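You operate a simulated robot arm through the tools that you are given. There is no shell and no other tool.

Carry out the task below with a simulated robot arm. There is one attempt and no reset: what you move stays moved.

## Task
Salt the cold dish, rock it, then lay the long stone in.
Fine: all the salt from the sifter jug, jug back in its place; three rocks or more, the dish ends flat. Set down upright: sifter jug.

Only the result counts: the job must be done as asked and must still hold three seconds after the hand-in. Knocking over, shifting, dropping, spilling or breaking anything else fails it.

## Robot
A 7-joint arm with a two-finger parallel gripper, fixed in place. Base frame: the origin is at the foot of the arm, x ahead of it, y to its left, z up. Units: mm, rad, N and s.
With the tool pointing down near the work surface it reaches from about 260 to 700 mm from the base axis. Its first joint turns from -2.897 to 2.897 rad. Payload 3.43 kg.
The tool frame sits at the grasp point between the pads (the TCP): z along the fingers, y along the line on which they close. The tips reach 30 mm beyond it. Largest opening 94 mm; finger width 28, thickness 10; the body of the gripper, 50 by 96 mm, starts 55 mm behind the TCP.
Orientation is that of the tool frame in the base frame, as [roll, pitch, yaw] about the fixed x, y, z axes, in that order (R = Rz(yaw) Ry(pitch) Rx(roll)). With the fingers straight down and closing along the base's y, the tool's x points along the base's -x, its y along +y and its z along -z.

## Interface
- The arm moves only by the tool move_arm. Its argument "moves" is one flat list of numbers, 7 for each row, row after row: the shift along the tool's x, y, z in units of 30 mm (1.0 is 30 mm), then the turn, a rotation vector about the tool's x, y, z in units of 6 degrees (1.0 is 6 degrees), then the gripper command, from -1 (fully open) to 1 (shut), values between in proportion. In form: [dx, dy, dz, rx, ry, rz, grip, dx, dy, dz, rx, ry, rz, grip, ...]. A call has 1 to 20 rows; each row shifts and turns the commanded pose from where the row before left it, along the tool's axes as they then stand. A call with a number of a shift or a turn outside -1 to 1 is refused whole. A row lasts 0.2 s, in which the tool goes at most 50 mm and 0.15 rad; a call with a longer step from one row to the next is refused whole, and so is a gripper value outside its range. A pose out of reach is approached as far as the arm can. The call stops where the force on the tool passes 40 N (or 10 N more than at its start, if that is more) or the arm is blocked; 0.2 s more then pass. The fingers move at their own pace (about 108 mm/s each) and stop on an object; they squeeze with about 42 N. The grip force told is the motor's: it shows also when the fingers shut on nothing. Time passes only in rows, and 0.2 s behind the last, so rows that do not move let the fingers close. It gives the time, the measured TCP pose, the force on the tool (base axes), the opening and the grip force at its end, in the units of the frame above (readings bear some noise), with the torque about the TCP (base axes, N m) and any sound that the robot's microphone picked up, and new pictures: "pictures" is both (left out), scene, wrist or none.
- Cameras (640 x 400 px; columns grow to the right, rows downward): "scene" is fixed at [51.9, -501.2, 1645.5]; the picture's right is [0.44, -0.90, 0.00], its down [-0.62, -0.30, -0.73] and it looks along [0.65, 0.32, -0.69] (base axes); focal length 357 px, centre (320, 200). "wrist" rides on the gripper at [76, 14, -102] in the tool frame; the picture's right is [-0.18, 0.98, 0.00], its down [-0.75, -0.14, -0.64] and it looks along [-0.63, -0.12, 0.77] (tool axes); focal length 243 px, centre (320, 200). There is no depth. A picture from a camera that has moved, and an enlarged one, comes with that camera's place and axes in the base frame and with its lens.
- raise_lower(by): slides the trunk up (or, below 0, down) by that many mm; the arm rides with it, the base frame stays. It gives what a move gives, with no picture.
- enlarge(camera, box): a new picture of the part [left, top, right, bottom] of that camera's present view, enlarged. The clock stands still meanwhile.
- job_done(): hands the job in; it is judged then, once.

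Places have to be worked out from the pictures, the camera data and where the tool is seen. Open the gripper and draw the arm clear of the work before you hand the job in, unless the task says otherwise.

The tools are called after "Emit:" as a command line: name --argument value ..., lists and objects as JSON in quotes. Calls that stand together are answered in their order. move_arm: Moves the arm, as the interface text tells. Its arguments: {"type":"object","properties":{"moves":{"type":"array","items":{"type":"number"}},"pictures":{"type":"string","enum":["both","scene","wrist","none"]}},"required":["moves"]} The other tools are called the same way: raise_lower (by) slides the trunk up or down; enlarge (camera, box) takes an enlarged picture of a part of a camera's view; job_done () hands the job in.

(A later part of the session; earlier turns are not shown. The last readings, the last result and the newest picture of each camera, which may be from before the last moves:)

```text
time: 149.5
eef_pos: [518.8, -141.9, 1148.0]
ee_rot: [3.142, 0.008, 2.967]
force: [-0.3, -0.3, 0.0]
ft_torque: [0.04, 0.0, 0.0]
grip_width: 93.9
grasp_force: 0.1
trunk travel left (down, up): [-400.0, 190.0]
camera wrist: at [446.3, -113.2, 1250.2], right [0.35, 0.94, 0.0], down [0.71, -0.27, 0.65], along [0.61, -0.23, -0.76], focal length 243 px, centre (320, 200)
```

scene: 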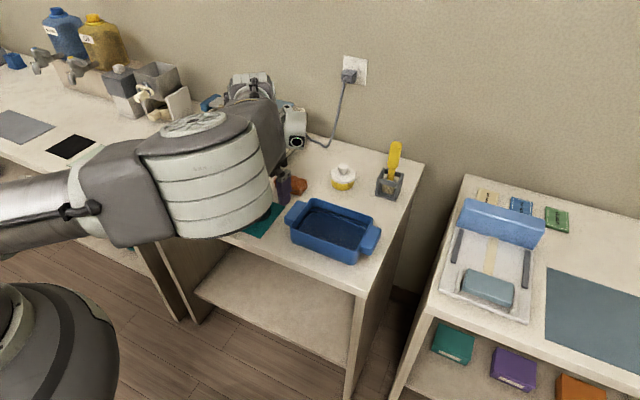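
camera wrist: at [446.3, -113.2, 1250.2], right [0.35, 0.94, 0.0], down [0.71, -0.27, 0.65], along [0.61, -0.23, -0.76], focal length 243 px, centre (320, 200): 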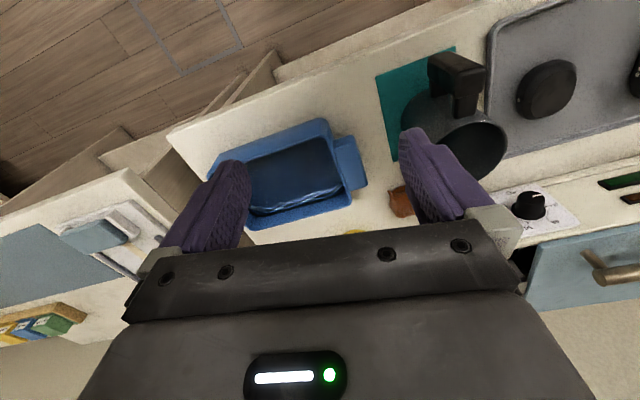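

The elbow is still swung out to the side. I will use the wrist's own stop to push it back: go to the stone's heading, then turn the tool positively until the last joint presses the elbow into line.

Emit:
move_arm --moves '[0.177, 0.747, -0.124, 0, 0, 0, -1, 0.177, 0.747, -0.124, 0, 0, 0, -1, 0.177, 0.747, -0.124, 0, 0, 0, -1, 0.177, 0.747, -0.124, 0, 0, 0, -1, 0.177, 0.747, -0.124, 0, 0, 0, -1, 0.177, 0.747, -0.124, 0, 0, 0, -1, 0.177, 0.747, -0.124, 0, 0, 0, -1, 0.177, 0.747, -0.124, 0, 0, 0, -1, 0.177, 0.747, -0.124, 0, 0, 0, -1, 0.177, 0.747, -0.124, 0, 0, 0, -1, 0.177, 0.747, -0.124, 0, 0, 0, -1, 0.177, 0.747, -0.124, 0, 0, 0, -1, 0.177, 0.747, -0.124, 0, 0, 0, -1, 0.177, 0.747, -0.124, 0, 0, 0, -1]' --pictures "scene"

```text
time: 152.5
eef_pos: [500.5, 183.9, 1199.7]
ee_rot: [-3.14, 0.01, 2.968]
force: [0.1, 0.7, 0.1]
ft_torque: [-0.02, -0.02, 0.01]
grip_width: 94.0
grasp_force: 0.0
trunk travel left (down, up): [-400.0, 190.0]
```

scene: 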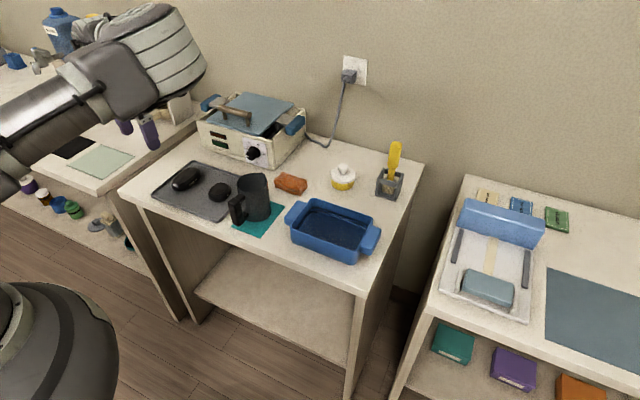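

At (500, 184, 1200). I now rotate positively in steps.

Emit:
move_arm --moves '[0, 0, 0, 0, 0, 1, -1, 0, 0, 0, 0, 0, 1, -1, 0, 0, 0, 0, 0, 1, -1, 0, 0, 0, 0, 0, 1, -1, 0, 0, 0, 0, 0, 1, -1, 0, 0, 0, 0, 0, 1, -1, 0, 0, 0, 0, 0, 1, -1, 0, 0, 0, 0, 0, 1, -1, 0, 0, 0, 0, 0, 1, -1, 0, 0, 0, 0, 0, 1, -1, 0, 0, 0, 0, 0, 1, -1, 0, 0, 0, 0, 0, 1, -1, 0, 0, 0, 0, 0, 1, -1, 0, 0, 0, 0, 0, 1, -1, 0, 0, 0, 0, 0, 1, -1, 0, 0, 0, 0, 0, 1, -1, 0, 0, 0, 0, 0, 1, -1, 0, 0, 0, 0, 0, 1, -1, 0, 0, 0, 0, 0, 1, -1, 0, 0, 0, 0, 0, 1, -1]' --pictures "none"

Emit:
move_arm --moves '[0, 0, 0, 0, 0, 1, -1, 0, 0, 0, 0, 0, 1, -1, 0, 0, 0, 0, 0, 1, -1, 0, 0, 0, 0, 0, 1, -1, 0, 0, 0, 0, 0, 1, -1, 0, 0, 0, 0, 0, 1, -1, 0, 0, 0, 0, 0, 1, -1, 0, 0, 0, 0, 0, 1, -1, 0, 0, 0, 0, 0, 1, -1, 0, 0, 0, 0, 0, 1, -1, 0, 0, 0, 0, 0, 1, -1, 0, 0, 0, 0, 0, 1, -1, 0, 0, 0, 0, 0, 1, -1, 0, 0, 0, 0, 0, 1, -1]' --pictures "scene"

```text
time: 156.7
eef_pos: [501.0, 181.7, 1199.0]
ee_rot: [3.134, -0.003, 0.873]
force: [0.1, -0.7, -0.6]
ft_torque: [0.04, -0.01, 0.02]
grip_width: 93.8
grasp_force: 0.0
trunk travel left (down, up): [-400.0, 190.0]
```

```text
time: 159.7
eef_pos: [499.2, 181.7, 1199.4]
ee_rot: [-3.139, -0.007, -0.595]
force: [-0.3, 0.5, -0.3]
ft_torque: [0.02, 0.01, 0.01]
grip_width: 94.2
grasp_force: 0.1
trunk travel left (down, up): [-400.0, 190.0]
```

scene: 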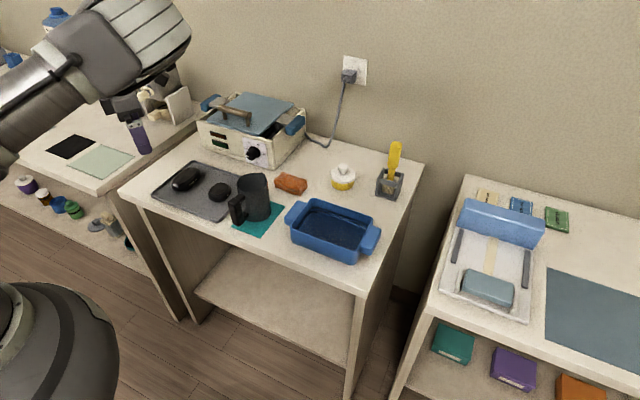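

No flags yet. I keep turning to reach the stop and push the elbow over.

Emit:
move_arm --moves '[0, 0, 0, 0, 0, 1, -1, 0, 0, 0, 0, 0, 1, -1, 0, 0, 0, 0, 0, 1, -1, 0, 0, 0, 0, 0, 1, -1, 0, 0, 0, 0, 0, 1, -1, 0, 0, 0, 0, 0, 1, -1, 0, 0, 0, 0, 0, 1, -1, 0, 0, 0, 0, 0, 1, -1, 0, 0, 0, 0, 0, 1, -1, 0, 0, 0, 0, 0, 1, -1, 0, 0, 0, 0, 0, 1, -1]' --pictures "scene"

```text
time: 162.1
eef_pos: [499.4, 181.6, 1198.5]
ee_rot: [-3.132, -0.001, -1.748]
force: [0.6, 0.0, -0.4]
ft_torque: [-0.02, 0.01, 0.03]
grip_width: 93.9
grasp_force: 0.1
trunk travel left (down, up): [-400.0, 190.0]
```

scene: 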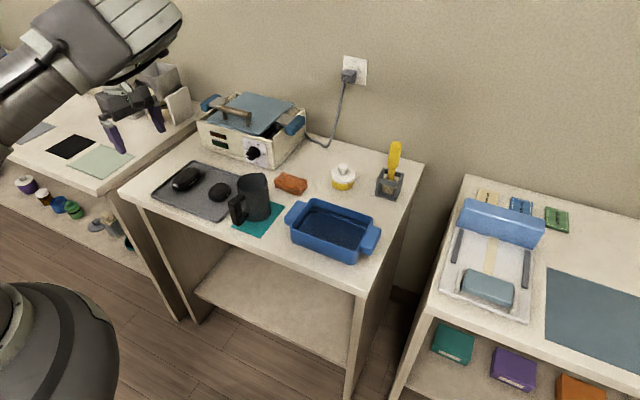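

Still unflagged; the elbow has moved a little. I push on a few more steps.

Emit:
move_arm --moves '[0, 0, 0, 0, 0, 1, -1, 0, 0, 0, 0, 0, 1, -1, 0, 0, 0, 0, 0, 1, -1, 0, 0, 0, 0, 0, 1, -1, 0, 0, 0, 0, 0, 1, -1, 0, 0, 0, 0, 0, 1, -1]' --pictures "scene"

```text
time: 163.5
eef_pos: [518.4, 96.1, 1238.7]
ee_rot: [3.14, 0.008, -2.37]
force: [-0.4, -0.3, -0.2]
ft_torque: [-0.01, 0.0, 0.01]
grip_width: 94.2
grasp_force: 0.0
out of reach, approached as far as the arm can: row 2, 3, 4, 5, 6
trunk travel left (down, up): [-400.0, 190.0]
```

scene: 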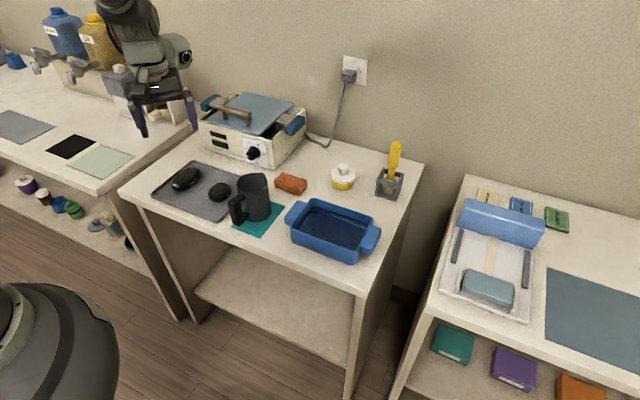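

The elbow flipped up and out of the picture, like at the start. Now I turn back to yaw about -10 degrees, away from the stop.

Emit:
move_arm --moves '[0, 0, 0, 0, 0, -1, -1, 0, 0, 0, 0, 0, -1, -1, 0, 0, 0, 0, 0, -1, -1, 0, 0, 0, 0, 0, -1, -1, 0, 0, 0, 0, 0, -1, -1, 0, 0, 0, 0, 0, -1, -1, 0, 0, 0, 0, 0, -1, -1, 0, 0, 0, 0, 0, -1, -1, 0, 0, 0, 0, 0, -1, -1, 0, 0, 0, 0, 0, -1, -1, 0, 0, 0, 0, 0, -1, -1, 0, 0, 0, 0, 0, -1, -1, 0, 0, 0, 0, 0, -1, -1, 0, 0, 0, 0, 0, -1, -1, 0, 0, 0, 0, 0, -1, -1, 0, 0, 0, 0, 0, -1, -1, 0, 0, 0, 0, 0, -1, -1, 0, 0, 0, 0, 0, -1, -1, 0, 0, 0, 0, 0, -1, -1, 0, 0, 0, 0, 0, -1, -1]' --pictures "scene"

```text
time: 167.7
eef_pos: [520.3, 97.8, 1239.2]
ee_rot: [3.141, -0.008, -0.277]
force: [0.2, -0.3, -0.6]
ft_torque: [0.01, 0.01, 0.02]
grip_width: 93.8
grasp_force: 0.1
trunk travel left (down, up): [-400.0, 190.0]
```

scene: 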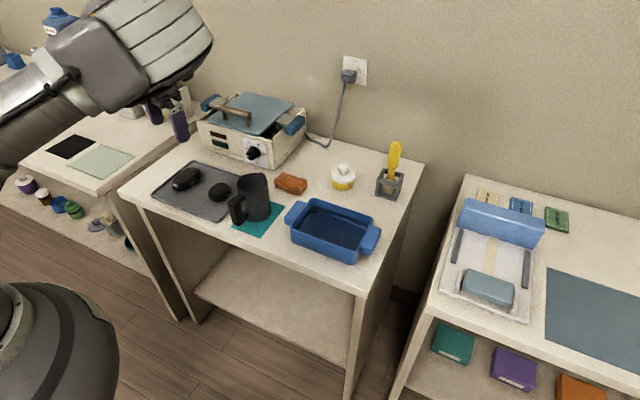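

The elbow drifts with every wrist turn, so instead I make it irrelevant: with the trunk at its highest the arm must reach the stone almost stretched out. I raise the trunk fully and descend towards the stone.

Emit:
raise_lower --by 190

Emit:
move_arm --moves '[0.2, -0.5, 1, 0, 0, 0, -1, 0.2, -0.5, 1, 0, 0, 0, -1, 0.2, -0.5, 1, 0, 0, 0, -1, 0.2, -0.5, 1, 0, 0, 0, -1, 0.2, -0.5, 1, 0, 0, 0, -1, 0.2, -0.5, 1, 0, 0, 0, -1, 0, -0.3, 1, 0, 0, 0, -1, 0, -0.3, 1, 0, 0, 0, -1, 0, 0, 1, 0, 0, 0, -1, 0, 0, 1, 0, 0, 0, -1, 0, 0, 0, 0, 0, 0, -1]'

```text
time: 169.8
eef_pos: [519.2, 96.6, 1428.7]
ee_rot: [3.141, -0.007, -0.28]
force: [-0.5, -1.1, -0.6]
ft_torque: [0.01, -0.01, 0.0]
grip_width: 93.9
grasp_force: 0.0
trunk travel left (down, up): [-590.0, 0.0]
```

```text
time: 172.2
eef_pos: [544.9, 136.1, 1175.9]
ee_rot: [-3.14, -0.009, -0.278]
force: [-0.4, -1.0, -0.3]
ft_torque: [0.03, -0.03, 0.04]
grip_width: 94.1
grasp_force: 0.1
out of reach, approached as far as the arm can: row 6, 7, 8, 9, 10
trunk travel left (down, up): [-590.0, 0.0]
camera wrist: at [614.2, 101.3, 1279.5], right [-0.45, -0.89, 0.0], down [-0.69, 0.34, 0.64], along [-0.57, 0.29, -0.77], focal length 243 px, centre (320, 200)
```

scene: 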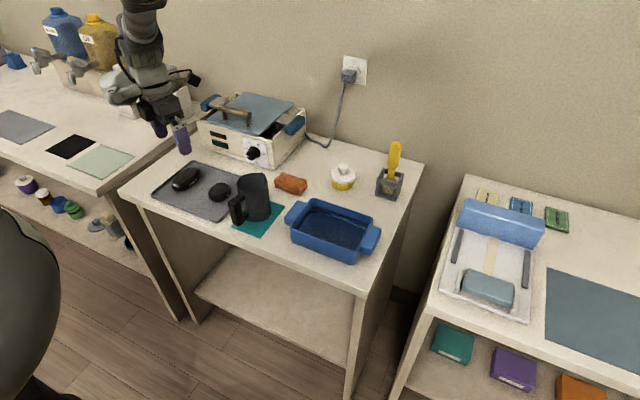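
wrist: 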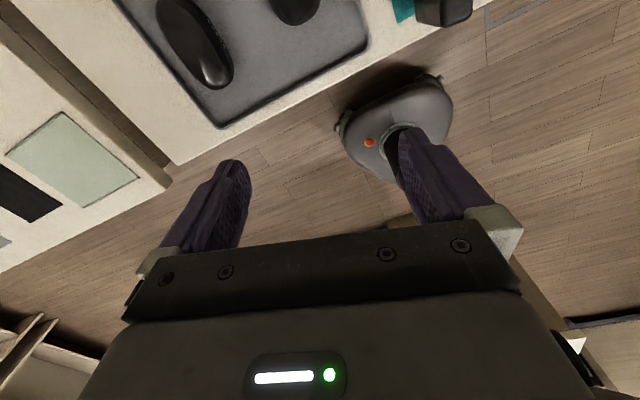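

This posture runs into limits too. The arrangement that worked well was the one used for the dish handle: trunk lowest, arm nearly stretched, tool turned about 35 degrees to the arm. I return to that and will then swing over to the stone purely about the base axis. First I rise to a safe height.

Emit:
move_arm --moves '[0.175, 0.473, -0.83, 0, 0, 0, -1, 0.175, 0.473, -0.83, 0, 0, 0, -1, 0.175, 0.473, -0.83, 0, 0, 0, -1, 0.175, 0.473, -0.83, 0, 0, 0, -1, 0.175, 0.473, -0.83, 0, 0, 0, -1, 0.175, 0.473, -0.83, 0, 0, 0, -1, 0.175, 0.473, -0.83, 0, 0, 0, -1, 0.175, 0.473, -0.83, 0, 0, 0, -1, 0.175, 0.473, -0.83, 0, 0, 0, -1, 0.175, 0.473, -0.83, 0, 0, 0, -1, 0.175, 0.473, -0.83, 0, 0, 0, -1, 0.175, 0.473, -0.83, 0, 0, 0, -1, 0.175, 0.473, -0.83, 0, 0, 0, -1]' --pictures "scene"

```text
time: 175.0
eef_pos: [556.2, -62.0, 1499.3]
ee_rot: [-3.139, -0.01, -0.277]
force: [0.0, 0.4, -0.1]
ft_torque: [0.0, -0.03, 0.0]
grip_width: 94.0
grasp_force: 0.1
trunk travel left (down, up): [-590.0, 0.0]
```

scene: 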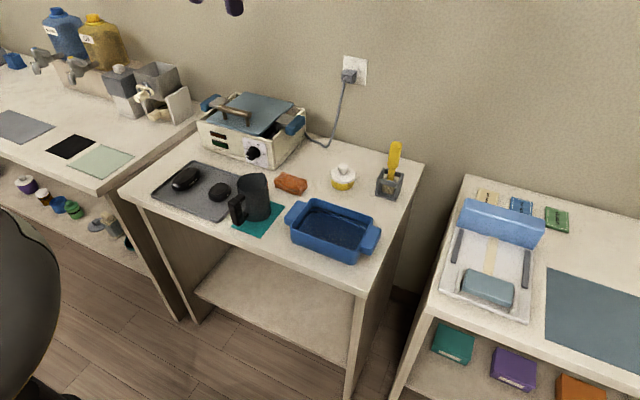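

Everything on the bench is in place. I lower the trunk in stages, keeping the tool high over free space.

Emit:
raise_lower --by -350

Emit:
move_arm --moves '[0, 0, -1, 0, 0, 0, -1, 0, 0, -1, 0, 0, 0, -1, 0, 0, -1, 0, 0, 0, -1, 0, 0, -1, 0, 0, 0, -1, 0, 0, -1, 0, 0, 0, -1, 0, 0, -1, 0, 0, 0, -1, 0, 0, -1, 0, 0, 0, -1, 0, 0, 0, 0, 0, 0, -1]' --pictures "scene"

```text
time: 178.4
eef_pos: [557.2, -61.2, 1148.9]
ee_rot: [-3.141, -0.008, -0.279]
force: [-0.2, 0.1, -0.6]
ft_torque: [0.0, 0.0, 0.02]
grip_width: 94.0
grasp_force: 0.0
trunk travel left (down, up): [-240.0, 350.0]
```

```text
time: 180.2
eef_pos: [555.8, -59.3, 1359.4]
ee_rot: [-3.141, -0.008, -0.28]
force: [0.6, -0.3, 0.3]
ft_torque: [0.01, -0.03, -0.01]
grip_width: 93.9
grasp_force: 0.1
trunk travel left (down, up): [-240.0, 350.0]
```

scene: 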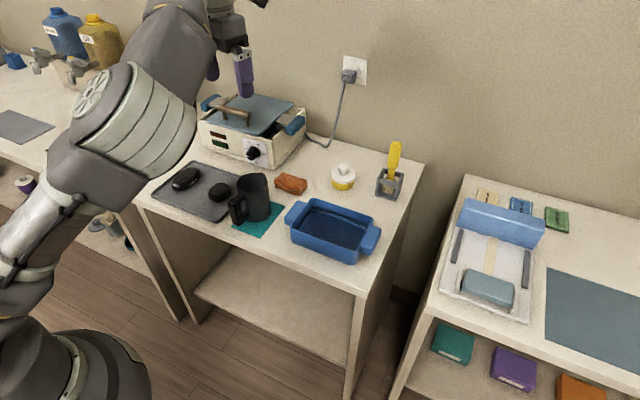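

No flags. I lower the remaining 240 mm.

Emit:
raise_lower --by -240

Emit:
move_arm --moves '[0, 0, 0, 0, 0, 1, -1, 0, 0, 0, 0, 0, 1, -1, 0, 0, 0, 0, 0, 1, -1, 0, 0, 0, 0, 0, 1, -1, 0, 0, 0, 0, 0, 0, -1]'

```text
time: 182.7
eef_pos: [557.6, -60.3, 1120.0]
ee_rot: [-3.141, -0.009, -0.28]
force: [0.3, 0.4, -0.4]
ft_torque: [-0.01, 0.04, 0.01]
grip_width: 94.1
grasp_force: 0.1
trunk travel left (down, up): [0.0, 590.0]
```

```text
time: 183.9
eef_pos: [555.3, -59.9, 1120.5]
ee_rot: [-3.138, -0.007, -0.7]
force: [0.5, -0.1, -0.4]
ft_torque: [-0.02, -0.03, -0.02]
grip_width: 94.0
grasp_force: 0.1
trunk travel left (down, up): [0.0, 590.0]
camera wrist: at [604.0, -118.8, 1223.5], right [-0.77, -0.63, -0.01], down [-0.49, 0.59, 0.64], along [-0.4, 0.5, -0.77], focal length 243 px, centre (320, 200)
```

scene: 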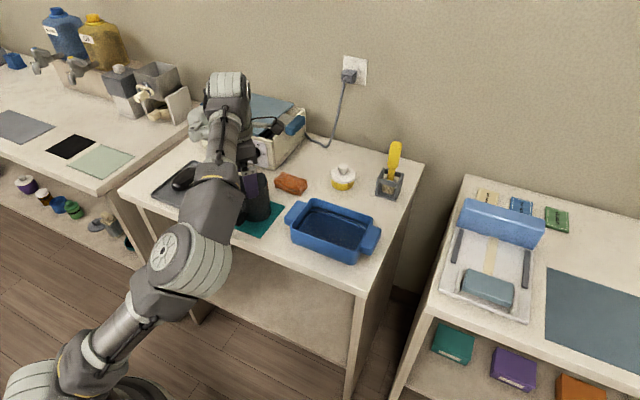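
wrist: 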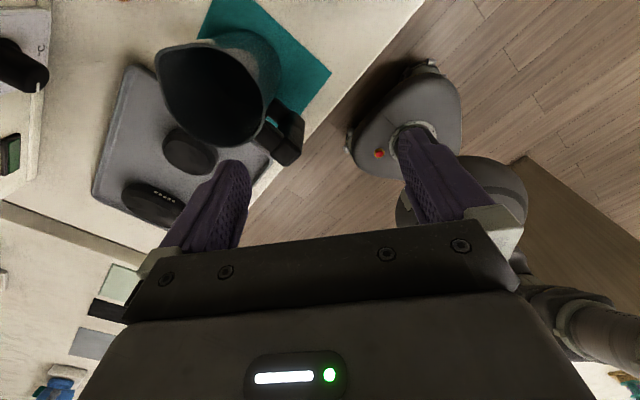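

Config A is recovered: tool at yaw -40°, arm heading -6°, jug's inside clearly empty and dark in this view. Now I extend a little and swing about the base axis in small co-rotating steps.

Emit:
move_arm --moves '[0.646, -0.434, 0, 0, 0, 0, -1, 0.646, -0.434, 0, 0, 0, 0, -1, 0.646, -0.434, 0, 0, 0, 0, -1, -0.5375, -0.759, 0, 0, 0, -0.425, -1, -0.5375, -0.759, 0, 0, 0, -0.425, -1, -0.5375, -0.759, 0, 0, 0, -0.425, -1, -0.5375, -0.759, 0, 0, 0, -0.425, -1, -0.5375, -0.759, 0, 0, 0, -0.425, -1, -0.5375, -0.759, 0, 0, 0, -0.425, -1]'

```text
time: 185.9
eef_pos: [613.0, 95.7, 1113.8]
ee_rot: [-3.138, -0.008, -0.429]
force: [-0.7, -0.5, 0.0]
ft_torque: [0.01, -0.01, -0.03]
grip_width: 93.8
grasp_force: 0.1
out of reach, approached as far as the arm can: row 8, 9
trunk travel left (down, up): [0.0, 590.0]
camera wrist: at [675.3, 52.1, 1217.3], right [-0.58, -0.82, 0.0], down [-0.63, 0.44, 0.64], along [-0.52, 0.37, -0.77], focal length 243 px, centre (320, 200)
```

scene: 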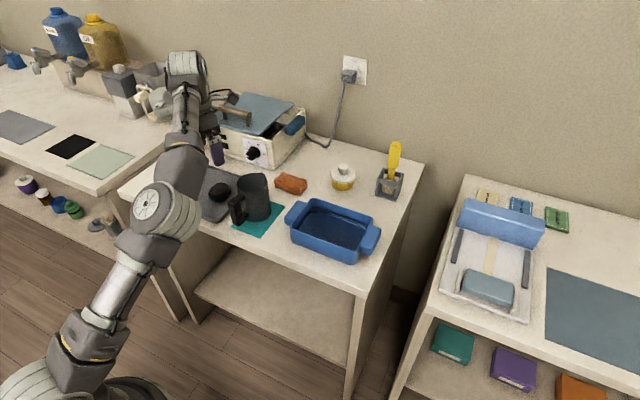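
wrist: 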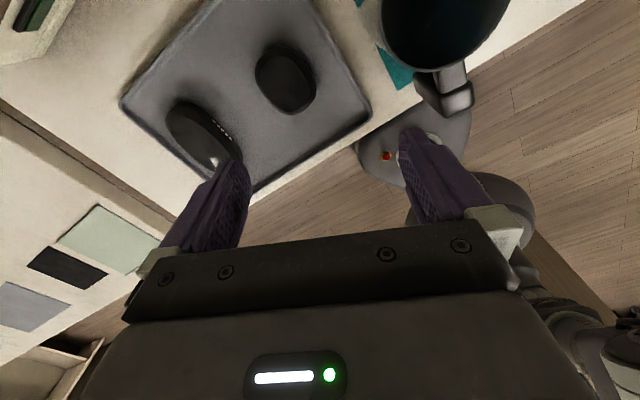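

Slight reach flag at this height; lower down there is more reach. I continue the swing while descending to about z=1005, moving away from the jug.

Emit:
move_arm --moves '[0, 0, 0.3, 0, 0, 0, -1, -0.53, -0.75, 0.6, 0, 0, -0.425, -1, -0.53, -0.75, 0.6, 0, 0, -0.425, -1, -0.53, -0.75, 0.6, 0, 0, -0.425, -1, -0.53, -0.75, 0.6, 0, 0, -0.425, -1, -0.53, -0.75, 0.6, 0, 0, -0.425, -1, 0, 0, 0, 0, 0, 0, -1]'

```text
time: 187.5
eef_pos: [590.4, 176.9, 1020.6]
ee_rot: [-3.141, -0.009, -0.207]
force: [0.2, -0.8, -0.3]
ft_torque: [-0.02, 0.03, 0.02]
grip_width: 94.1
grasp_force: 0.0
out of reach, approached as far as the arm can: row 3, 4, 5, 6
trunk travel left (down, up): [0.0, 590.0]
camera wrist: at [662.2, 147.9, 1124.2], right [-0.38, -0.92, 0.0], down [-0.71, 0.29, 0.64], along [-0.59, 0.24, -0.77], focal length 243 px, centre (320, 200)
```

scene: 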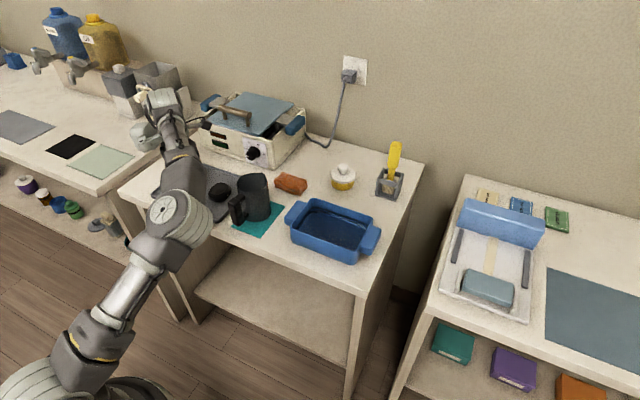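
wrist: 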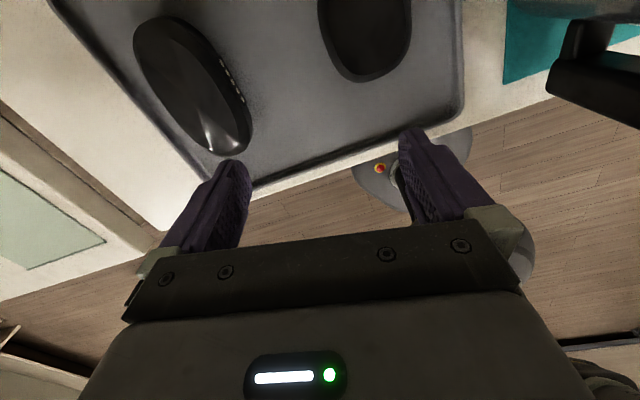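

I now understand: the shoulder is on its first-joint stop for this side, so the elbow cannot follow further left. A tool tilted outward by about 22° gains some 80 mm of reach, which is enough. I tilt the tool about its closing axis here.

Emit:
move_arm --moves '[0, 0, -0.3, 0, 0.9, 0, -1, 0, 0, -0.3, 0, 0.9, 0, -1, 0, 0, 0, 0, 0.9, 0, -1, 0, 0, 0, 0, 0.9, 0, -1, 0, 0, 0, 0, 0, 0, -1]'

Emit:
enlarge --camera "wrist" --box '[100, 0, 420, 200]'

```text
time: 188.7
eef_pos: [589.4, 175.0, 1037.2]
ee_rot: [-3.141, -0.386, -0.207]
force: [0.0, -0.2, -0.4]
ft_torque: [-0.02, 0.01, -0.02]
grip_width: 94.2
grasp_force: 0.1
trunk travel left (down, up): [0.0, 590.0]
camera wrist: at [618.1, 155.6, 1161.7], right [-0.37, -0.93, -0.07], down [-0.89, 0.33, 0.31], along [-0.26, 0.18, -0.95], focal length 243 px, centre (320, 200)
```

scene: 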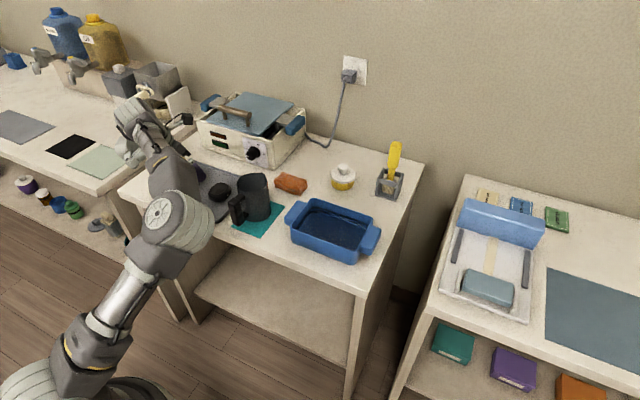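
wrist: 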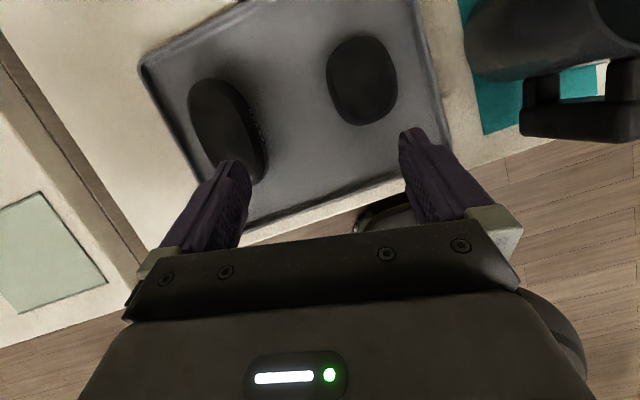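

```text
2.00 times, centred on (260, 100) of wrist
camera zoom: at [618.1, 155.6, 1161.7], right [-0.37, -0.93, -0.07], down [-0.89, 0.33, 0.31], along [-0.26, 0.18, -0.95], focal length 485 px, centre (440, 400)
```

zoom: 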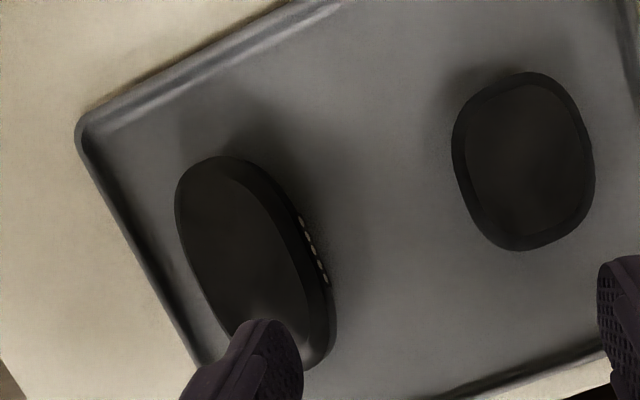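

The tilt works with no flag. From this view the long stone lies at about (643, 260), long axis about -5°, width about 60 mm. I align the yaw and move above it to (635, 261, 1000).

Emit:
move_arm --moves '[0, 0, 0, 0.22, 0, -0.54, -1, 0, 0, 0, 0.22, 0, -0.54, -1, 0.143, -0.597, 0.324, 0, 0, 0, -1, 0.143, -0.597, 0.324, 0, 0, 0, -1, 0.143, -0.597, 0.324, 0, 0, 0, -1, 0.143, -0.597, 0.324, 0, 0, 0, -1, 0.143, -0.597, 0.324, 0, 0, 0, -1, 0, 0, 0, 0, 0, 0, -1]'

Emit:
enlarge --camera "wrist" --box '[160, 0, 480, 220]'

```text
time: 190.5
eef_pos: [612.2, 217.1, 1019.2]
ee_rot: [3.142, -0.385, -0.086]
force: [-0.3, 0.3, 0.6]
ft_torque: [0.03, -0.01, 0.0]
grip_width: 94.2
grasp_force: 0.2
out of reach, approached as far as the arm can: row 5, 6, 7
trunk travel left (down, up): [0.0, 590.0]
camera wrist: at [644.0, 201.1, 1143.4], right [-0.25, -0.96, -0.07], down [-0.92, 0.22, 0.31], along [-0.29, 0.14, -0.95], focal length 243 px, centre (320, 200)
```

scene: 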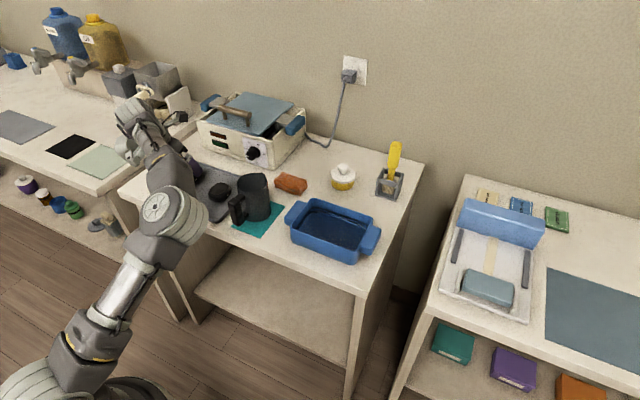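
wrist: 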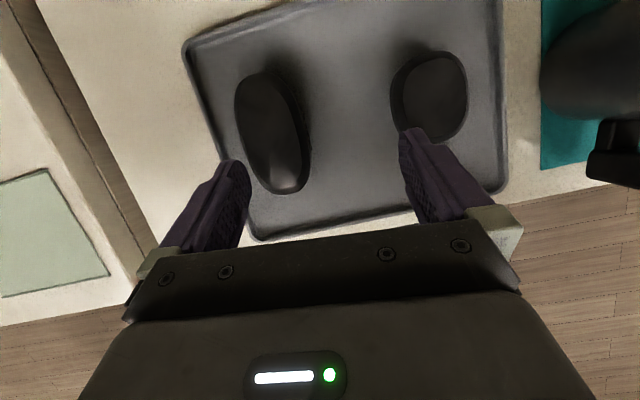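

```text
1.82 times, centred on (320, 110) of wrist
camera zoom: at [644.0, 201.1, 1143.4], right [-0.25, -0.96, -0.07], down [-0.92, 0.22, 0.31], along [-0.29, 0.14, -0.95], focal length 441 px, centre (320, 364)
```

zoom: 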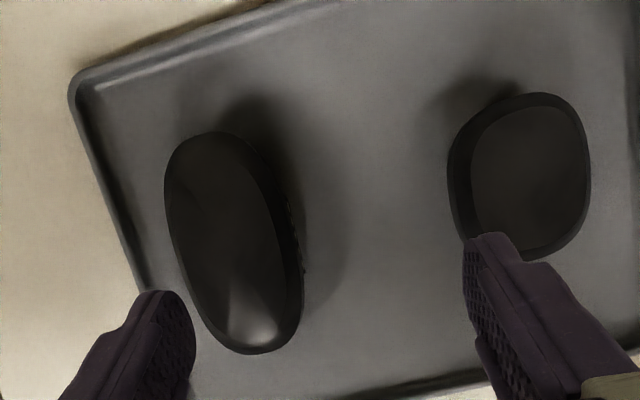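

The limit fits a locked first joint, so I can predict it: with a 40° tilt and the trunk about 50 mm higher the stone is within reach. I tilt 18° more and raise the trunk by 50 mm.

Emit:
move_arm --moves '[0, 0, 0, 0, 1, 0, -1, 0, 0, 0, 0, 1, 0, -1, 0, 0, 0, 0, 1, 0, -1, 0, 0, 0, 0, 0, 0, -1]' --pictures "none"

Emit:
raise_lower --by 50

```text
time: 191.5
eef_pos: [613.2, 218.8, 1019.0]
ee_rot: [-3.141, -0.702, -0.087]
force: [-0.1, -0.4, 0.0]
ft_torque: [-0.04, 0.01, -0.02]
grip_width: 94.2
grasp_force: 0.1
trunk travel left (down, up): [0.0, 590.0]
```

```text
time: 192.4
eef_pos: [612.1, 217.9, 1070.0]
ee_rot: [-3.141, -0.699, -0.085]
force: [-0.9, -0.3, 0.4]
ft_torque: [0.0, 0.0, 0.01]
grip_width: 94.0
grasp_force: 0.0
trunk travel left (down, up): [-50.0, 540.0]
```

Tilt is 40°, no flag. I move to the pre-grasp above the stone, TCP about (628, 261, 1000).

Emit:
move_arm --moves '[-0.397, -0.49, 0.683, 0, 0, 0, -1, -0.397, -0.49, 0.683, 0, 0, 0, -1, -0.397, -0.49, 0.683, 0, 0, 0, -1, 0, 0, 0, 0, 0, 0, -1]'

Emit:
enlarge --camera "wrist" --box '[140, 0, 500, 240]'

Emit:
enlarge --camera "scene" --box '[100, 80, 280, 240]'

```text
time: 193.4
eef_pos: [627.3, 242.5, 1015.2]
ee_rot: [-3.139, -0.7, -0.09]
force: [0.4, -0.6, -0.5]
ft_torque: [0.0, -0.03, 0.0]
grip_width: 93.9
grasp_force: 0.1
out of reach, approached as far as the arm can: row 2, 3
trunk travel left (down, up): [-50.0, 540.0]
camera wrist: at [618.3, 230.1, 1142.2], right [-0.23, -0.97, -0.12], down [-0.97, 0.23, 0.01], along [0.02, 0.12, -0.99], focal length 243 px, centre (320, 200)
```

scene: 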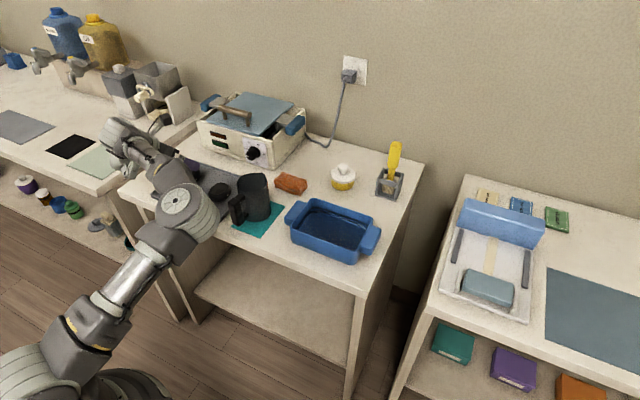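
wrist: 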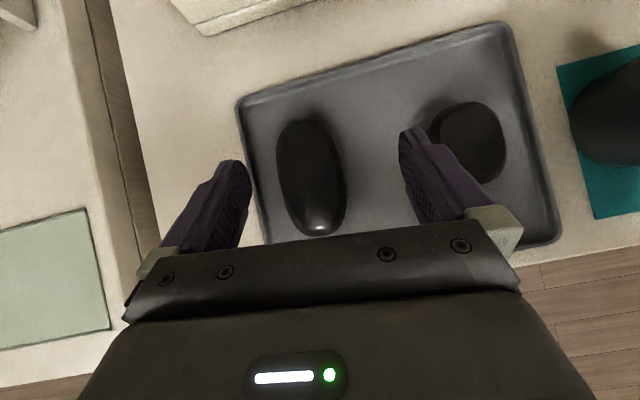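

```text
1.67 times, centred on (320, 120) of wrist
camera zoom: at [618.3, 230.1, 1142.2], right [-0.23, -0.97, -0.12], down [-0.97, 0.23, 0.01], along [0.02, 0.12, -0.99], focal length 404 px, centre (320, 333)
```

zoom: 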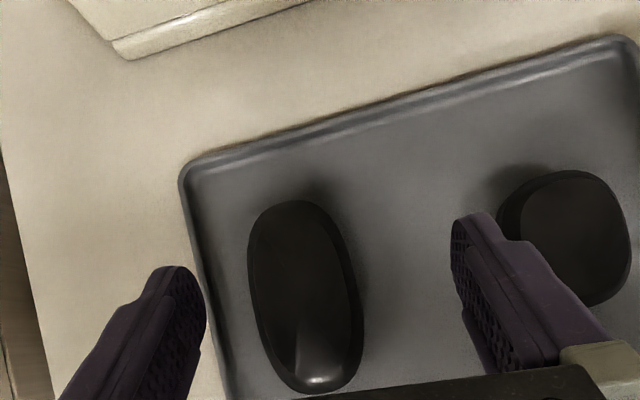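

```text
2.50 times, centred on (190, 160) of scene
camera zoom: at [51.9, -501.2, 1645.5], right [0.44, -0.9, 0.0], down [-0.62, -0.3, -0.73], along [0.65, 0.32, -0.69], focal length 892 px, centre (645, 300)
```

zoom: 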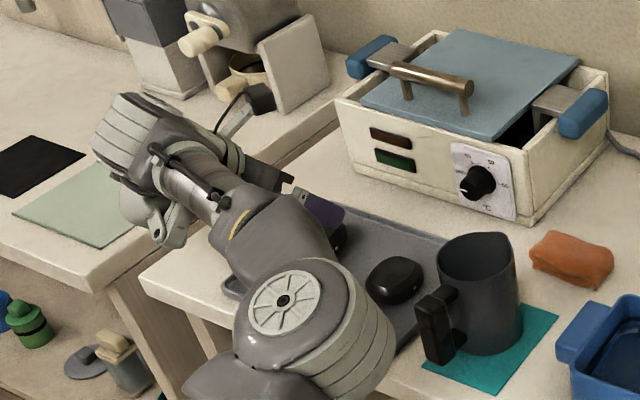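

The stone's centre is refined to (646, 260) with its axis at about -4°. I tilt 8° more, turn the yaw to 0° (which eases the lateral reach), and shift 18 mm towards +y.

Emit:
move_arm --moves '[0, 0, 0, 0.27, 0.67, -0.32, -1, 0, 0, 0, 0.27, 0.67, -0.32, -1, -0.26, -0.2, 0.21, 0, 0, 0, -1, -0.26, -0.2, 0.21, 0, 0, 0, -1, -0.26, -0.2, 0.21, 0, 0, 0, -1, 0, 0, 0, 0, 0, 0, -1]'

Emit:
enlarge --camera "wrist" --box '[140, 0, 500, 240]'

```text
time: 194.8
eef_pos: [623.0, 259.4, 986.0]
ee_rot: [3.132, -0.84, 0.009]
force: [-0.5, -0.1, -1.0]
ft_torque: [0.01, -0.01, -0.01]
grip_width: 93.7
grasp_force: 0.1
trunk travel left (down, up): [-50.0, 540.0]
camera wrist: at [597.8, 246.6, 1111.8], right [-0.12, -0.98, -0.13], down [-0.98, 0.14, -0.13], along [0.15, 0.11, -0.98], focal length 243 px, centre (320, 200)
```

scene: 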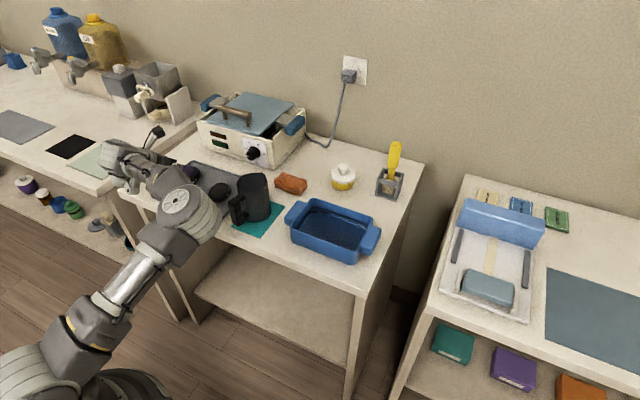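
wrist: 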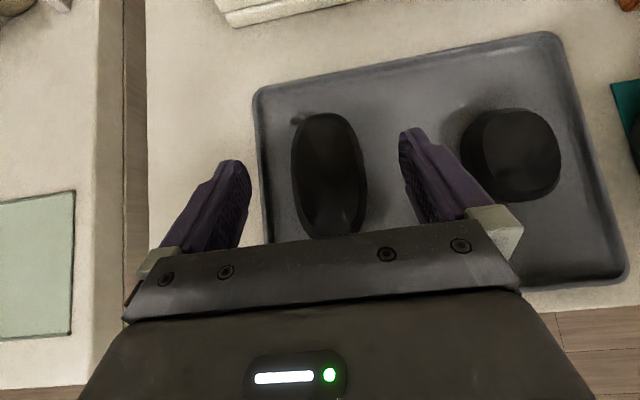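

```text
1.67 times, centred on (320, 120) of wrist
camera zoom: at [597.8, 246.6, 1111.8], right [-0.12, -0.98, -0.13], down [-0.98, 0.14, -0.13], along [0.15, 0.11, -0.98], focal length 404 px, centre (320, 333)
```

zoom: 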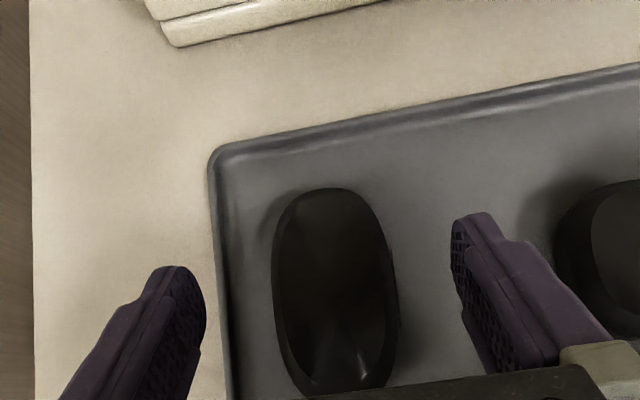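

No flag now, and the fingers straddle the stone. The small stone (y 95–151) is well clear, but the tray's left rim is near y≈315, so I first narrow the opening to about 78 mm, then descend gently to z≈943.

Emit:
move_arm --moves '[0, 0, 0, 0, 0, 0, -0.66, 0, 0, 0, 0, 0, 0, -0.66, -0.2, -0.0125, 0.216, 0, 0, 0, -0.66, -0.2, -0.0125, 0.216, 0, 0, 0, -0.66, -0.2, -0.0125, 0.216, 0, 0, 0, -0.66, -0.2, -0.0125, 0.216, 0, 0, 0, -0.66, -0.2, 0, 0.216, 0, 0, 0, -0.66, 0, 0, 0, 0, 0, 0, -0.66]'

Emit:
enlarge --camera "wrist" --box '[160, 0, 480, 240]'

Emit:
enlarge --camera "scene" --box '[100, 100, 280, 240]'

```text
time: 196.7
eef_pos: [628.1, 262.1, 942.4]
ee_rot: [3.132, -0.84, 0.009]
force: [0.3, 0.2, 0.9]
ft_torque: [-0.05, 0.0, 0.01]
grip_width: 78.1
grasp_force: 0.0
trunk travel left (down, up): [-50.0, 540.0]
camera wrist: at [603.1, 248.7, 1068.2], right [-0.12, -0.98, -0.13], down [-0.98, 0.14, -0.13], along [0.15, 0.11, -0.98], focal length 243 px, centre (320, 200)
```

scene: 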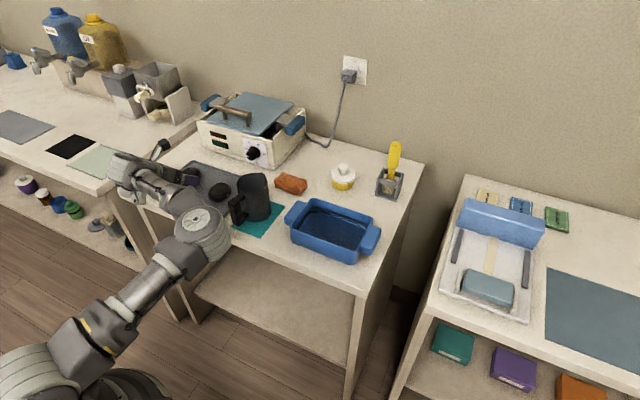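
wrist: 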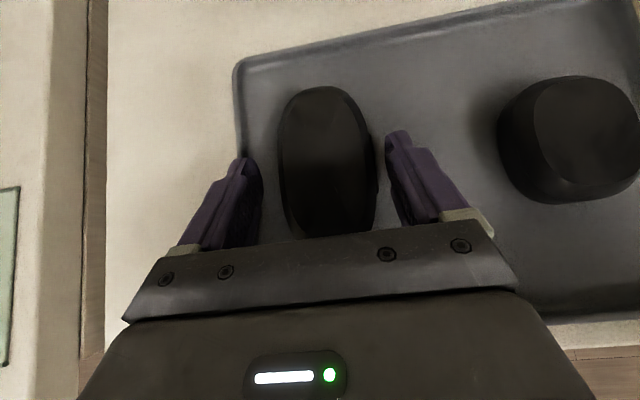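

```text
1.67 times, centred on (320, 120) of wrist
camera zoom: at [603.1, 248.7, 1068.2], right [-0.12, -0.98, -0.13], down [-0.98, 0.14, -0.13], along [0.15, 0.11, -0.98], focal length 404 px, centre (320, 333)
```

zoom: 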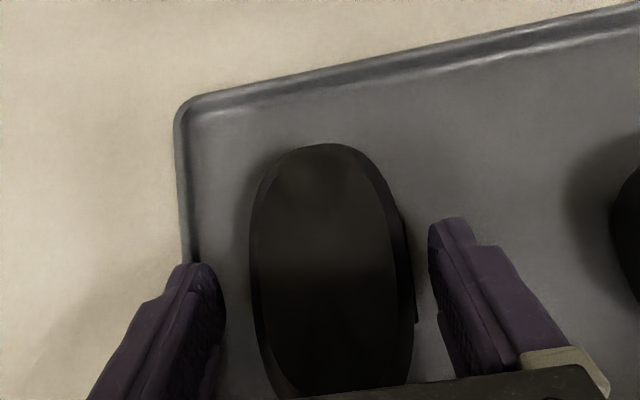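

```text
2.86 times, centred on (190, 170) of scene
camera zoom: at [51.9, -501.2, 1645.5], right [0.44, -0.9, 0.0], down [-0.62, -0.3, -0.73], along [0.65, 0.32, -0.69], focal length 1019 px, centre (691, 286)
```

zoom: 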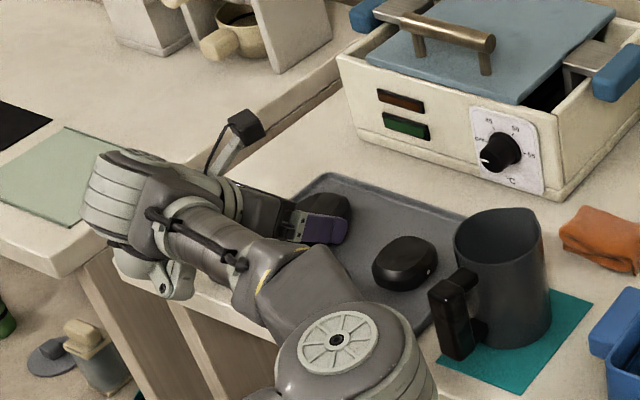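

The fingers are on either side of the stone at the right depth with no contact force. I lower 4 mm more and close on the stone.

Emit:
move_arm --moves '[-0.1, 0, 0.09, 0, 0, 0, -0.66, 0, 0, 0, 0, 0, 0, -0.5, 0, 0, 0, 0, 0, 0, -0.2, 0, 0, 0, 0, 0, 0, 1, 0, 0, 0, 0, 0, 0, 1, 0, 0, 0, 0, 0, 0, 1]'

Emit:
enlarge --camera "wrist" --box '[160, 0, 480, 240]'

```text
time: 198.1
eef_pos: [628.5, 261.6, 937.0]
ee_rot: [3.134, -0.841, 0.006]
force: [1.4, 0.0, -0.3]
ft_torque: [0.0, -0.08, -0.04]
grip_width: 59.4
grasp_force: 41.6
trunk travel left (down, up): [-50.0, 540.0]
camera wrist: at [602.8, 248.2, 1063.5], right [-0.12, -0.98, -0.13], down [-0.98, 0.14, -0.13], along [0.15, 0.11, -0.98], focal length 243 px, centre (320, 200)
```

scene: 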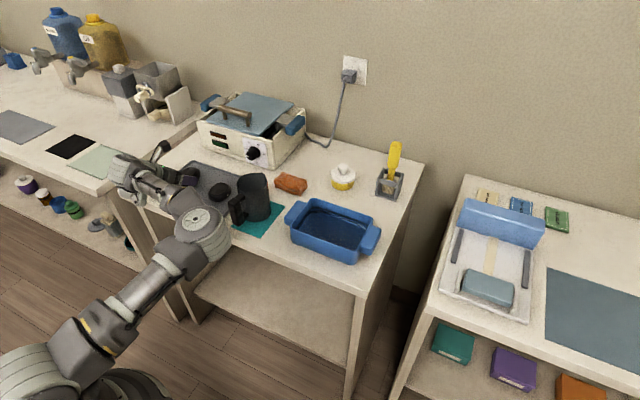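
wrist: 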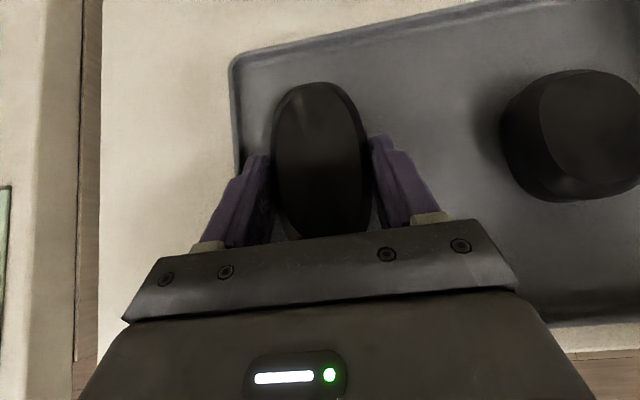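

```text
1.67 times, centred on (320, 120) of wrist
camera zoom: at [602.8, 248.2, 1063.5], right [-0.12, -0.98, -0.13], down [-0.98, 0.14, -0.13], along [0.15, 0.11, -0.98], focal length 404 px, centre (320, 333)
```

zoom: 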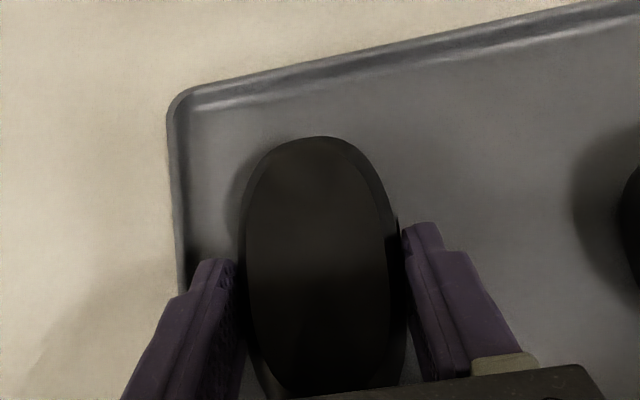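

The stone is gripped (59 mm, 42 N). I lift it gently by 40 mm and check.

Emit:
move_arm --moves '[0.15, 0, -0.133, 0, 0, 0, 1, 0.25, 0, -0.222, 0, 0, 0, 1, 0.3, 0, -0.267, 0, 0, 0, 1, 0.3, 0, -0.267, 0, 0, 0, 1, 0, 0, 0, 0, 0, 0, 1, 0, 0, 0, 0, 0, 0, 1]'

Emit:
enlarge --camera "scene" --box '[100, 100, 280, 240]'

```text
time: 199.4
eef_pos: [629.1, 261.7, 977.5]
ee_rot: [3.132, -0.84, 0.01]
force: [0.5, 0.2, -2.7]
ft_torque: [0.02, 0.06, -0.03]
grip_width: 58.9
grasp_force: 42.9
trunk travel left (down, up): [-50.0, 540.0]
camera wrist: at [604.2, 247.8, 1103.7], right [-0.12, -0.98, -0.13], down [-0.98, 0.14, -0.13], along [0.15, 0.11, -0.98], focal length 243 px, centre (320, 200)
```

scene: 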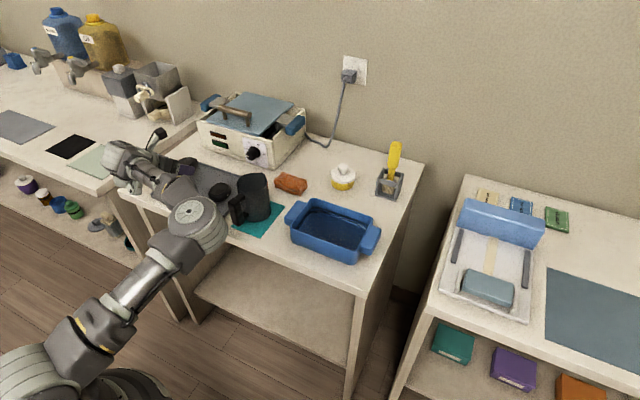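
wrist: 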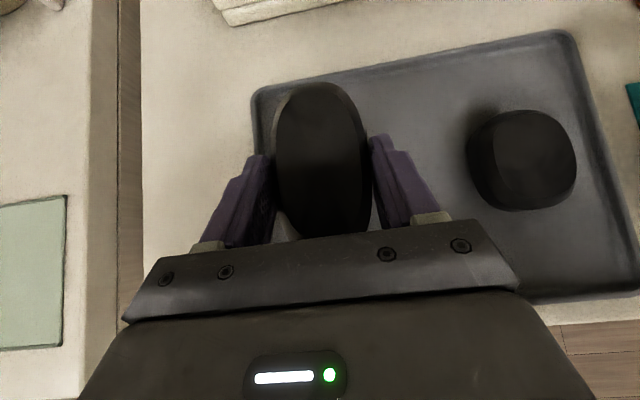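

```text
2.86 times, centred on (190, 170) of scene
camera zoom: at [51.9, -501.2, 1645.5], right [0.44, -0.9, 0.0], down [-0.62, -0.3, -0.73], along [0.65, 0.32, -0.69], focal length 1019 px, centre (691, 286)
```

zoom: 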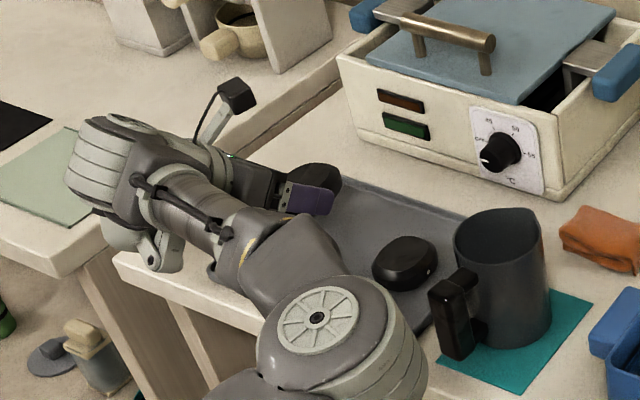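

The stone is held level (2.7 N). I move it up and back over the tray to clear the jug's height: to about (600, 150, 1085).

Emit:
move_arm --moves '[0.2, 0.3, -0.3, 0, 0, 0, 1, 0.339, 0.622, -0.52, 0, 0, 0, 1, 0.339, 0.622, -0.52, 0, 0, 0, 1, 0.339, 0.622, -0.52, 0, 0, 0, 1, 0.339, 0.622, -0.52, 0, 0, 0, 1, 0.339, 0.622, -0.52, 0, 0, 0, 1, 0.2, 0.3, -0.3, 0, 0, 0, 1, 0, 0, 0, 0, 0, 0, 1]'

```text
time: 201.2
eef_pos: [598.9, 150.6, 1091.1]
ee_rot: [3.133, -0.837, 0.008]
force: [0.0, -0.2, -2.7]
ft_torque: [0.03, 0.07, 0.0]
grip_width: 59.2
grasp_force: 42.3
trunk travel left (down, up): [-50.0, 540.0]
camera wrist: at [574.3, 138.0, 1216.2], right [-0.12, -0.98, -0.13], down [-0.98, 0.14, -0.13], along [0.15, 0.11, -0.98], focal length 243 px, centre (320, 200)
```

scene: 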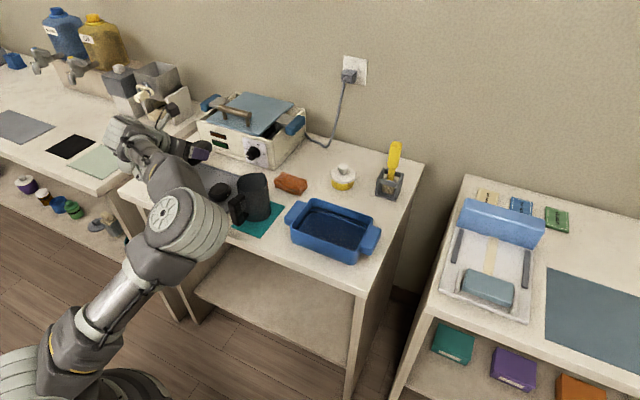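
wrist: 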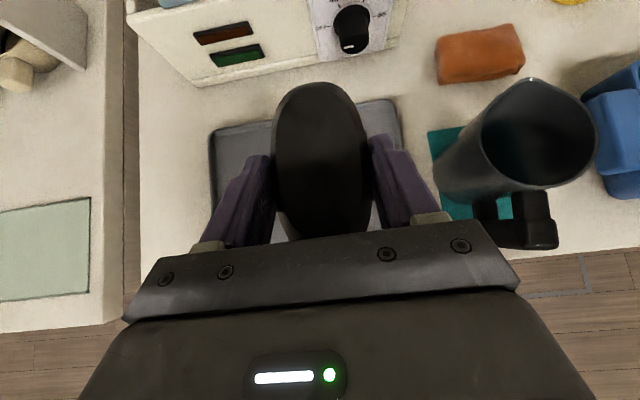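

The steep tilt would bring the hand into the dish rim and the jug when laying the stone in, so I will first set the stone back down on the tray a little nearer (centre about 620, 214), and re-grasp it with a smaller tilt. I move above that spot.

Emit:
move_arm --moves '[-0.548, -0.528, 0.525, 0, 0, 0, 1, -0.548, -0.528, 0.525, 0, 0, 0, 1, -0.548, -0.528, 0.525, 0, 0, 0, 1, -0.548, -0.528, 0.525, 0, 0, 0, 1, 0, 0, 0, 0, 0, 0, 1]'

Emit:
enlarge --camera "wrist" --box '[160, 0, 640, 300]'

```text
time: 202.4
eef_pos: [602.2, 211.7, 996.9]
ee_rot: [3.134, -0.842, 0.008]
force: [0.0, -0.1, -4.0]
ft_torque: [-0.01, 0.05, 0.01]
grip_width: 59.4
grasp_force: 41.9
trunk travel left (down, up): [-50.0, 540.0]
camera wrist: at [576.8, 199.2, 1123.1], right [-0.12, -0.98, -0.13], down [-0.98, 0.14, -0.13], along [0.15, 0.11, -0.98], focal length 243 px, centre (320, 200)
```

scene: 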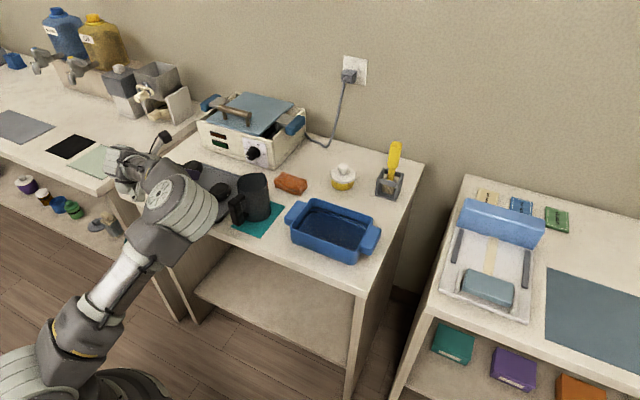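
wrist: 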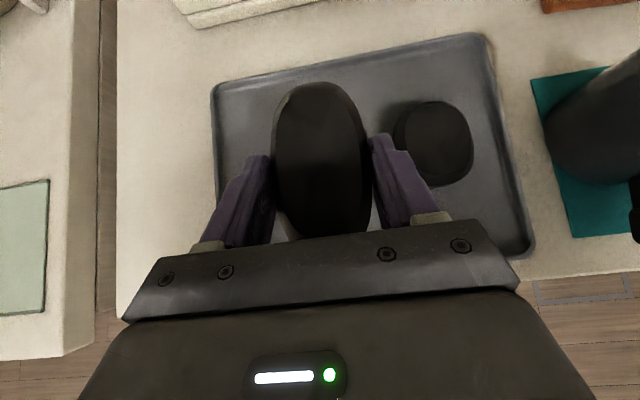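

```text
1.33 times, centred on (400, 150) of wrist
camera zoom: at [576.8, 199.2, 1123.1], right [-0.12, -0.98, -0.13], down [-0.98, 0.14, -0.13], along [0.15, 0.11, -0.98], focal length 324 px, centre (213, 267)
```

zoom: 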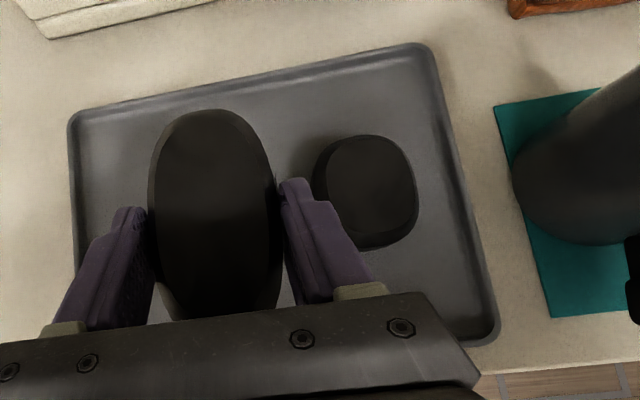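

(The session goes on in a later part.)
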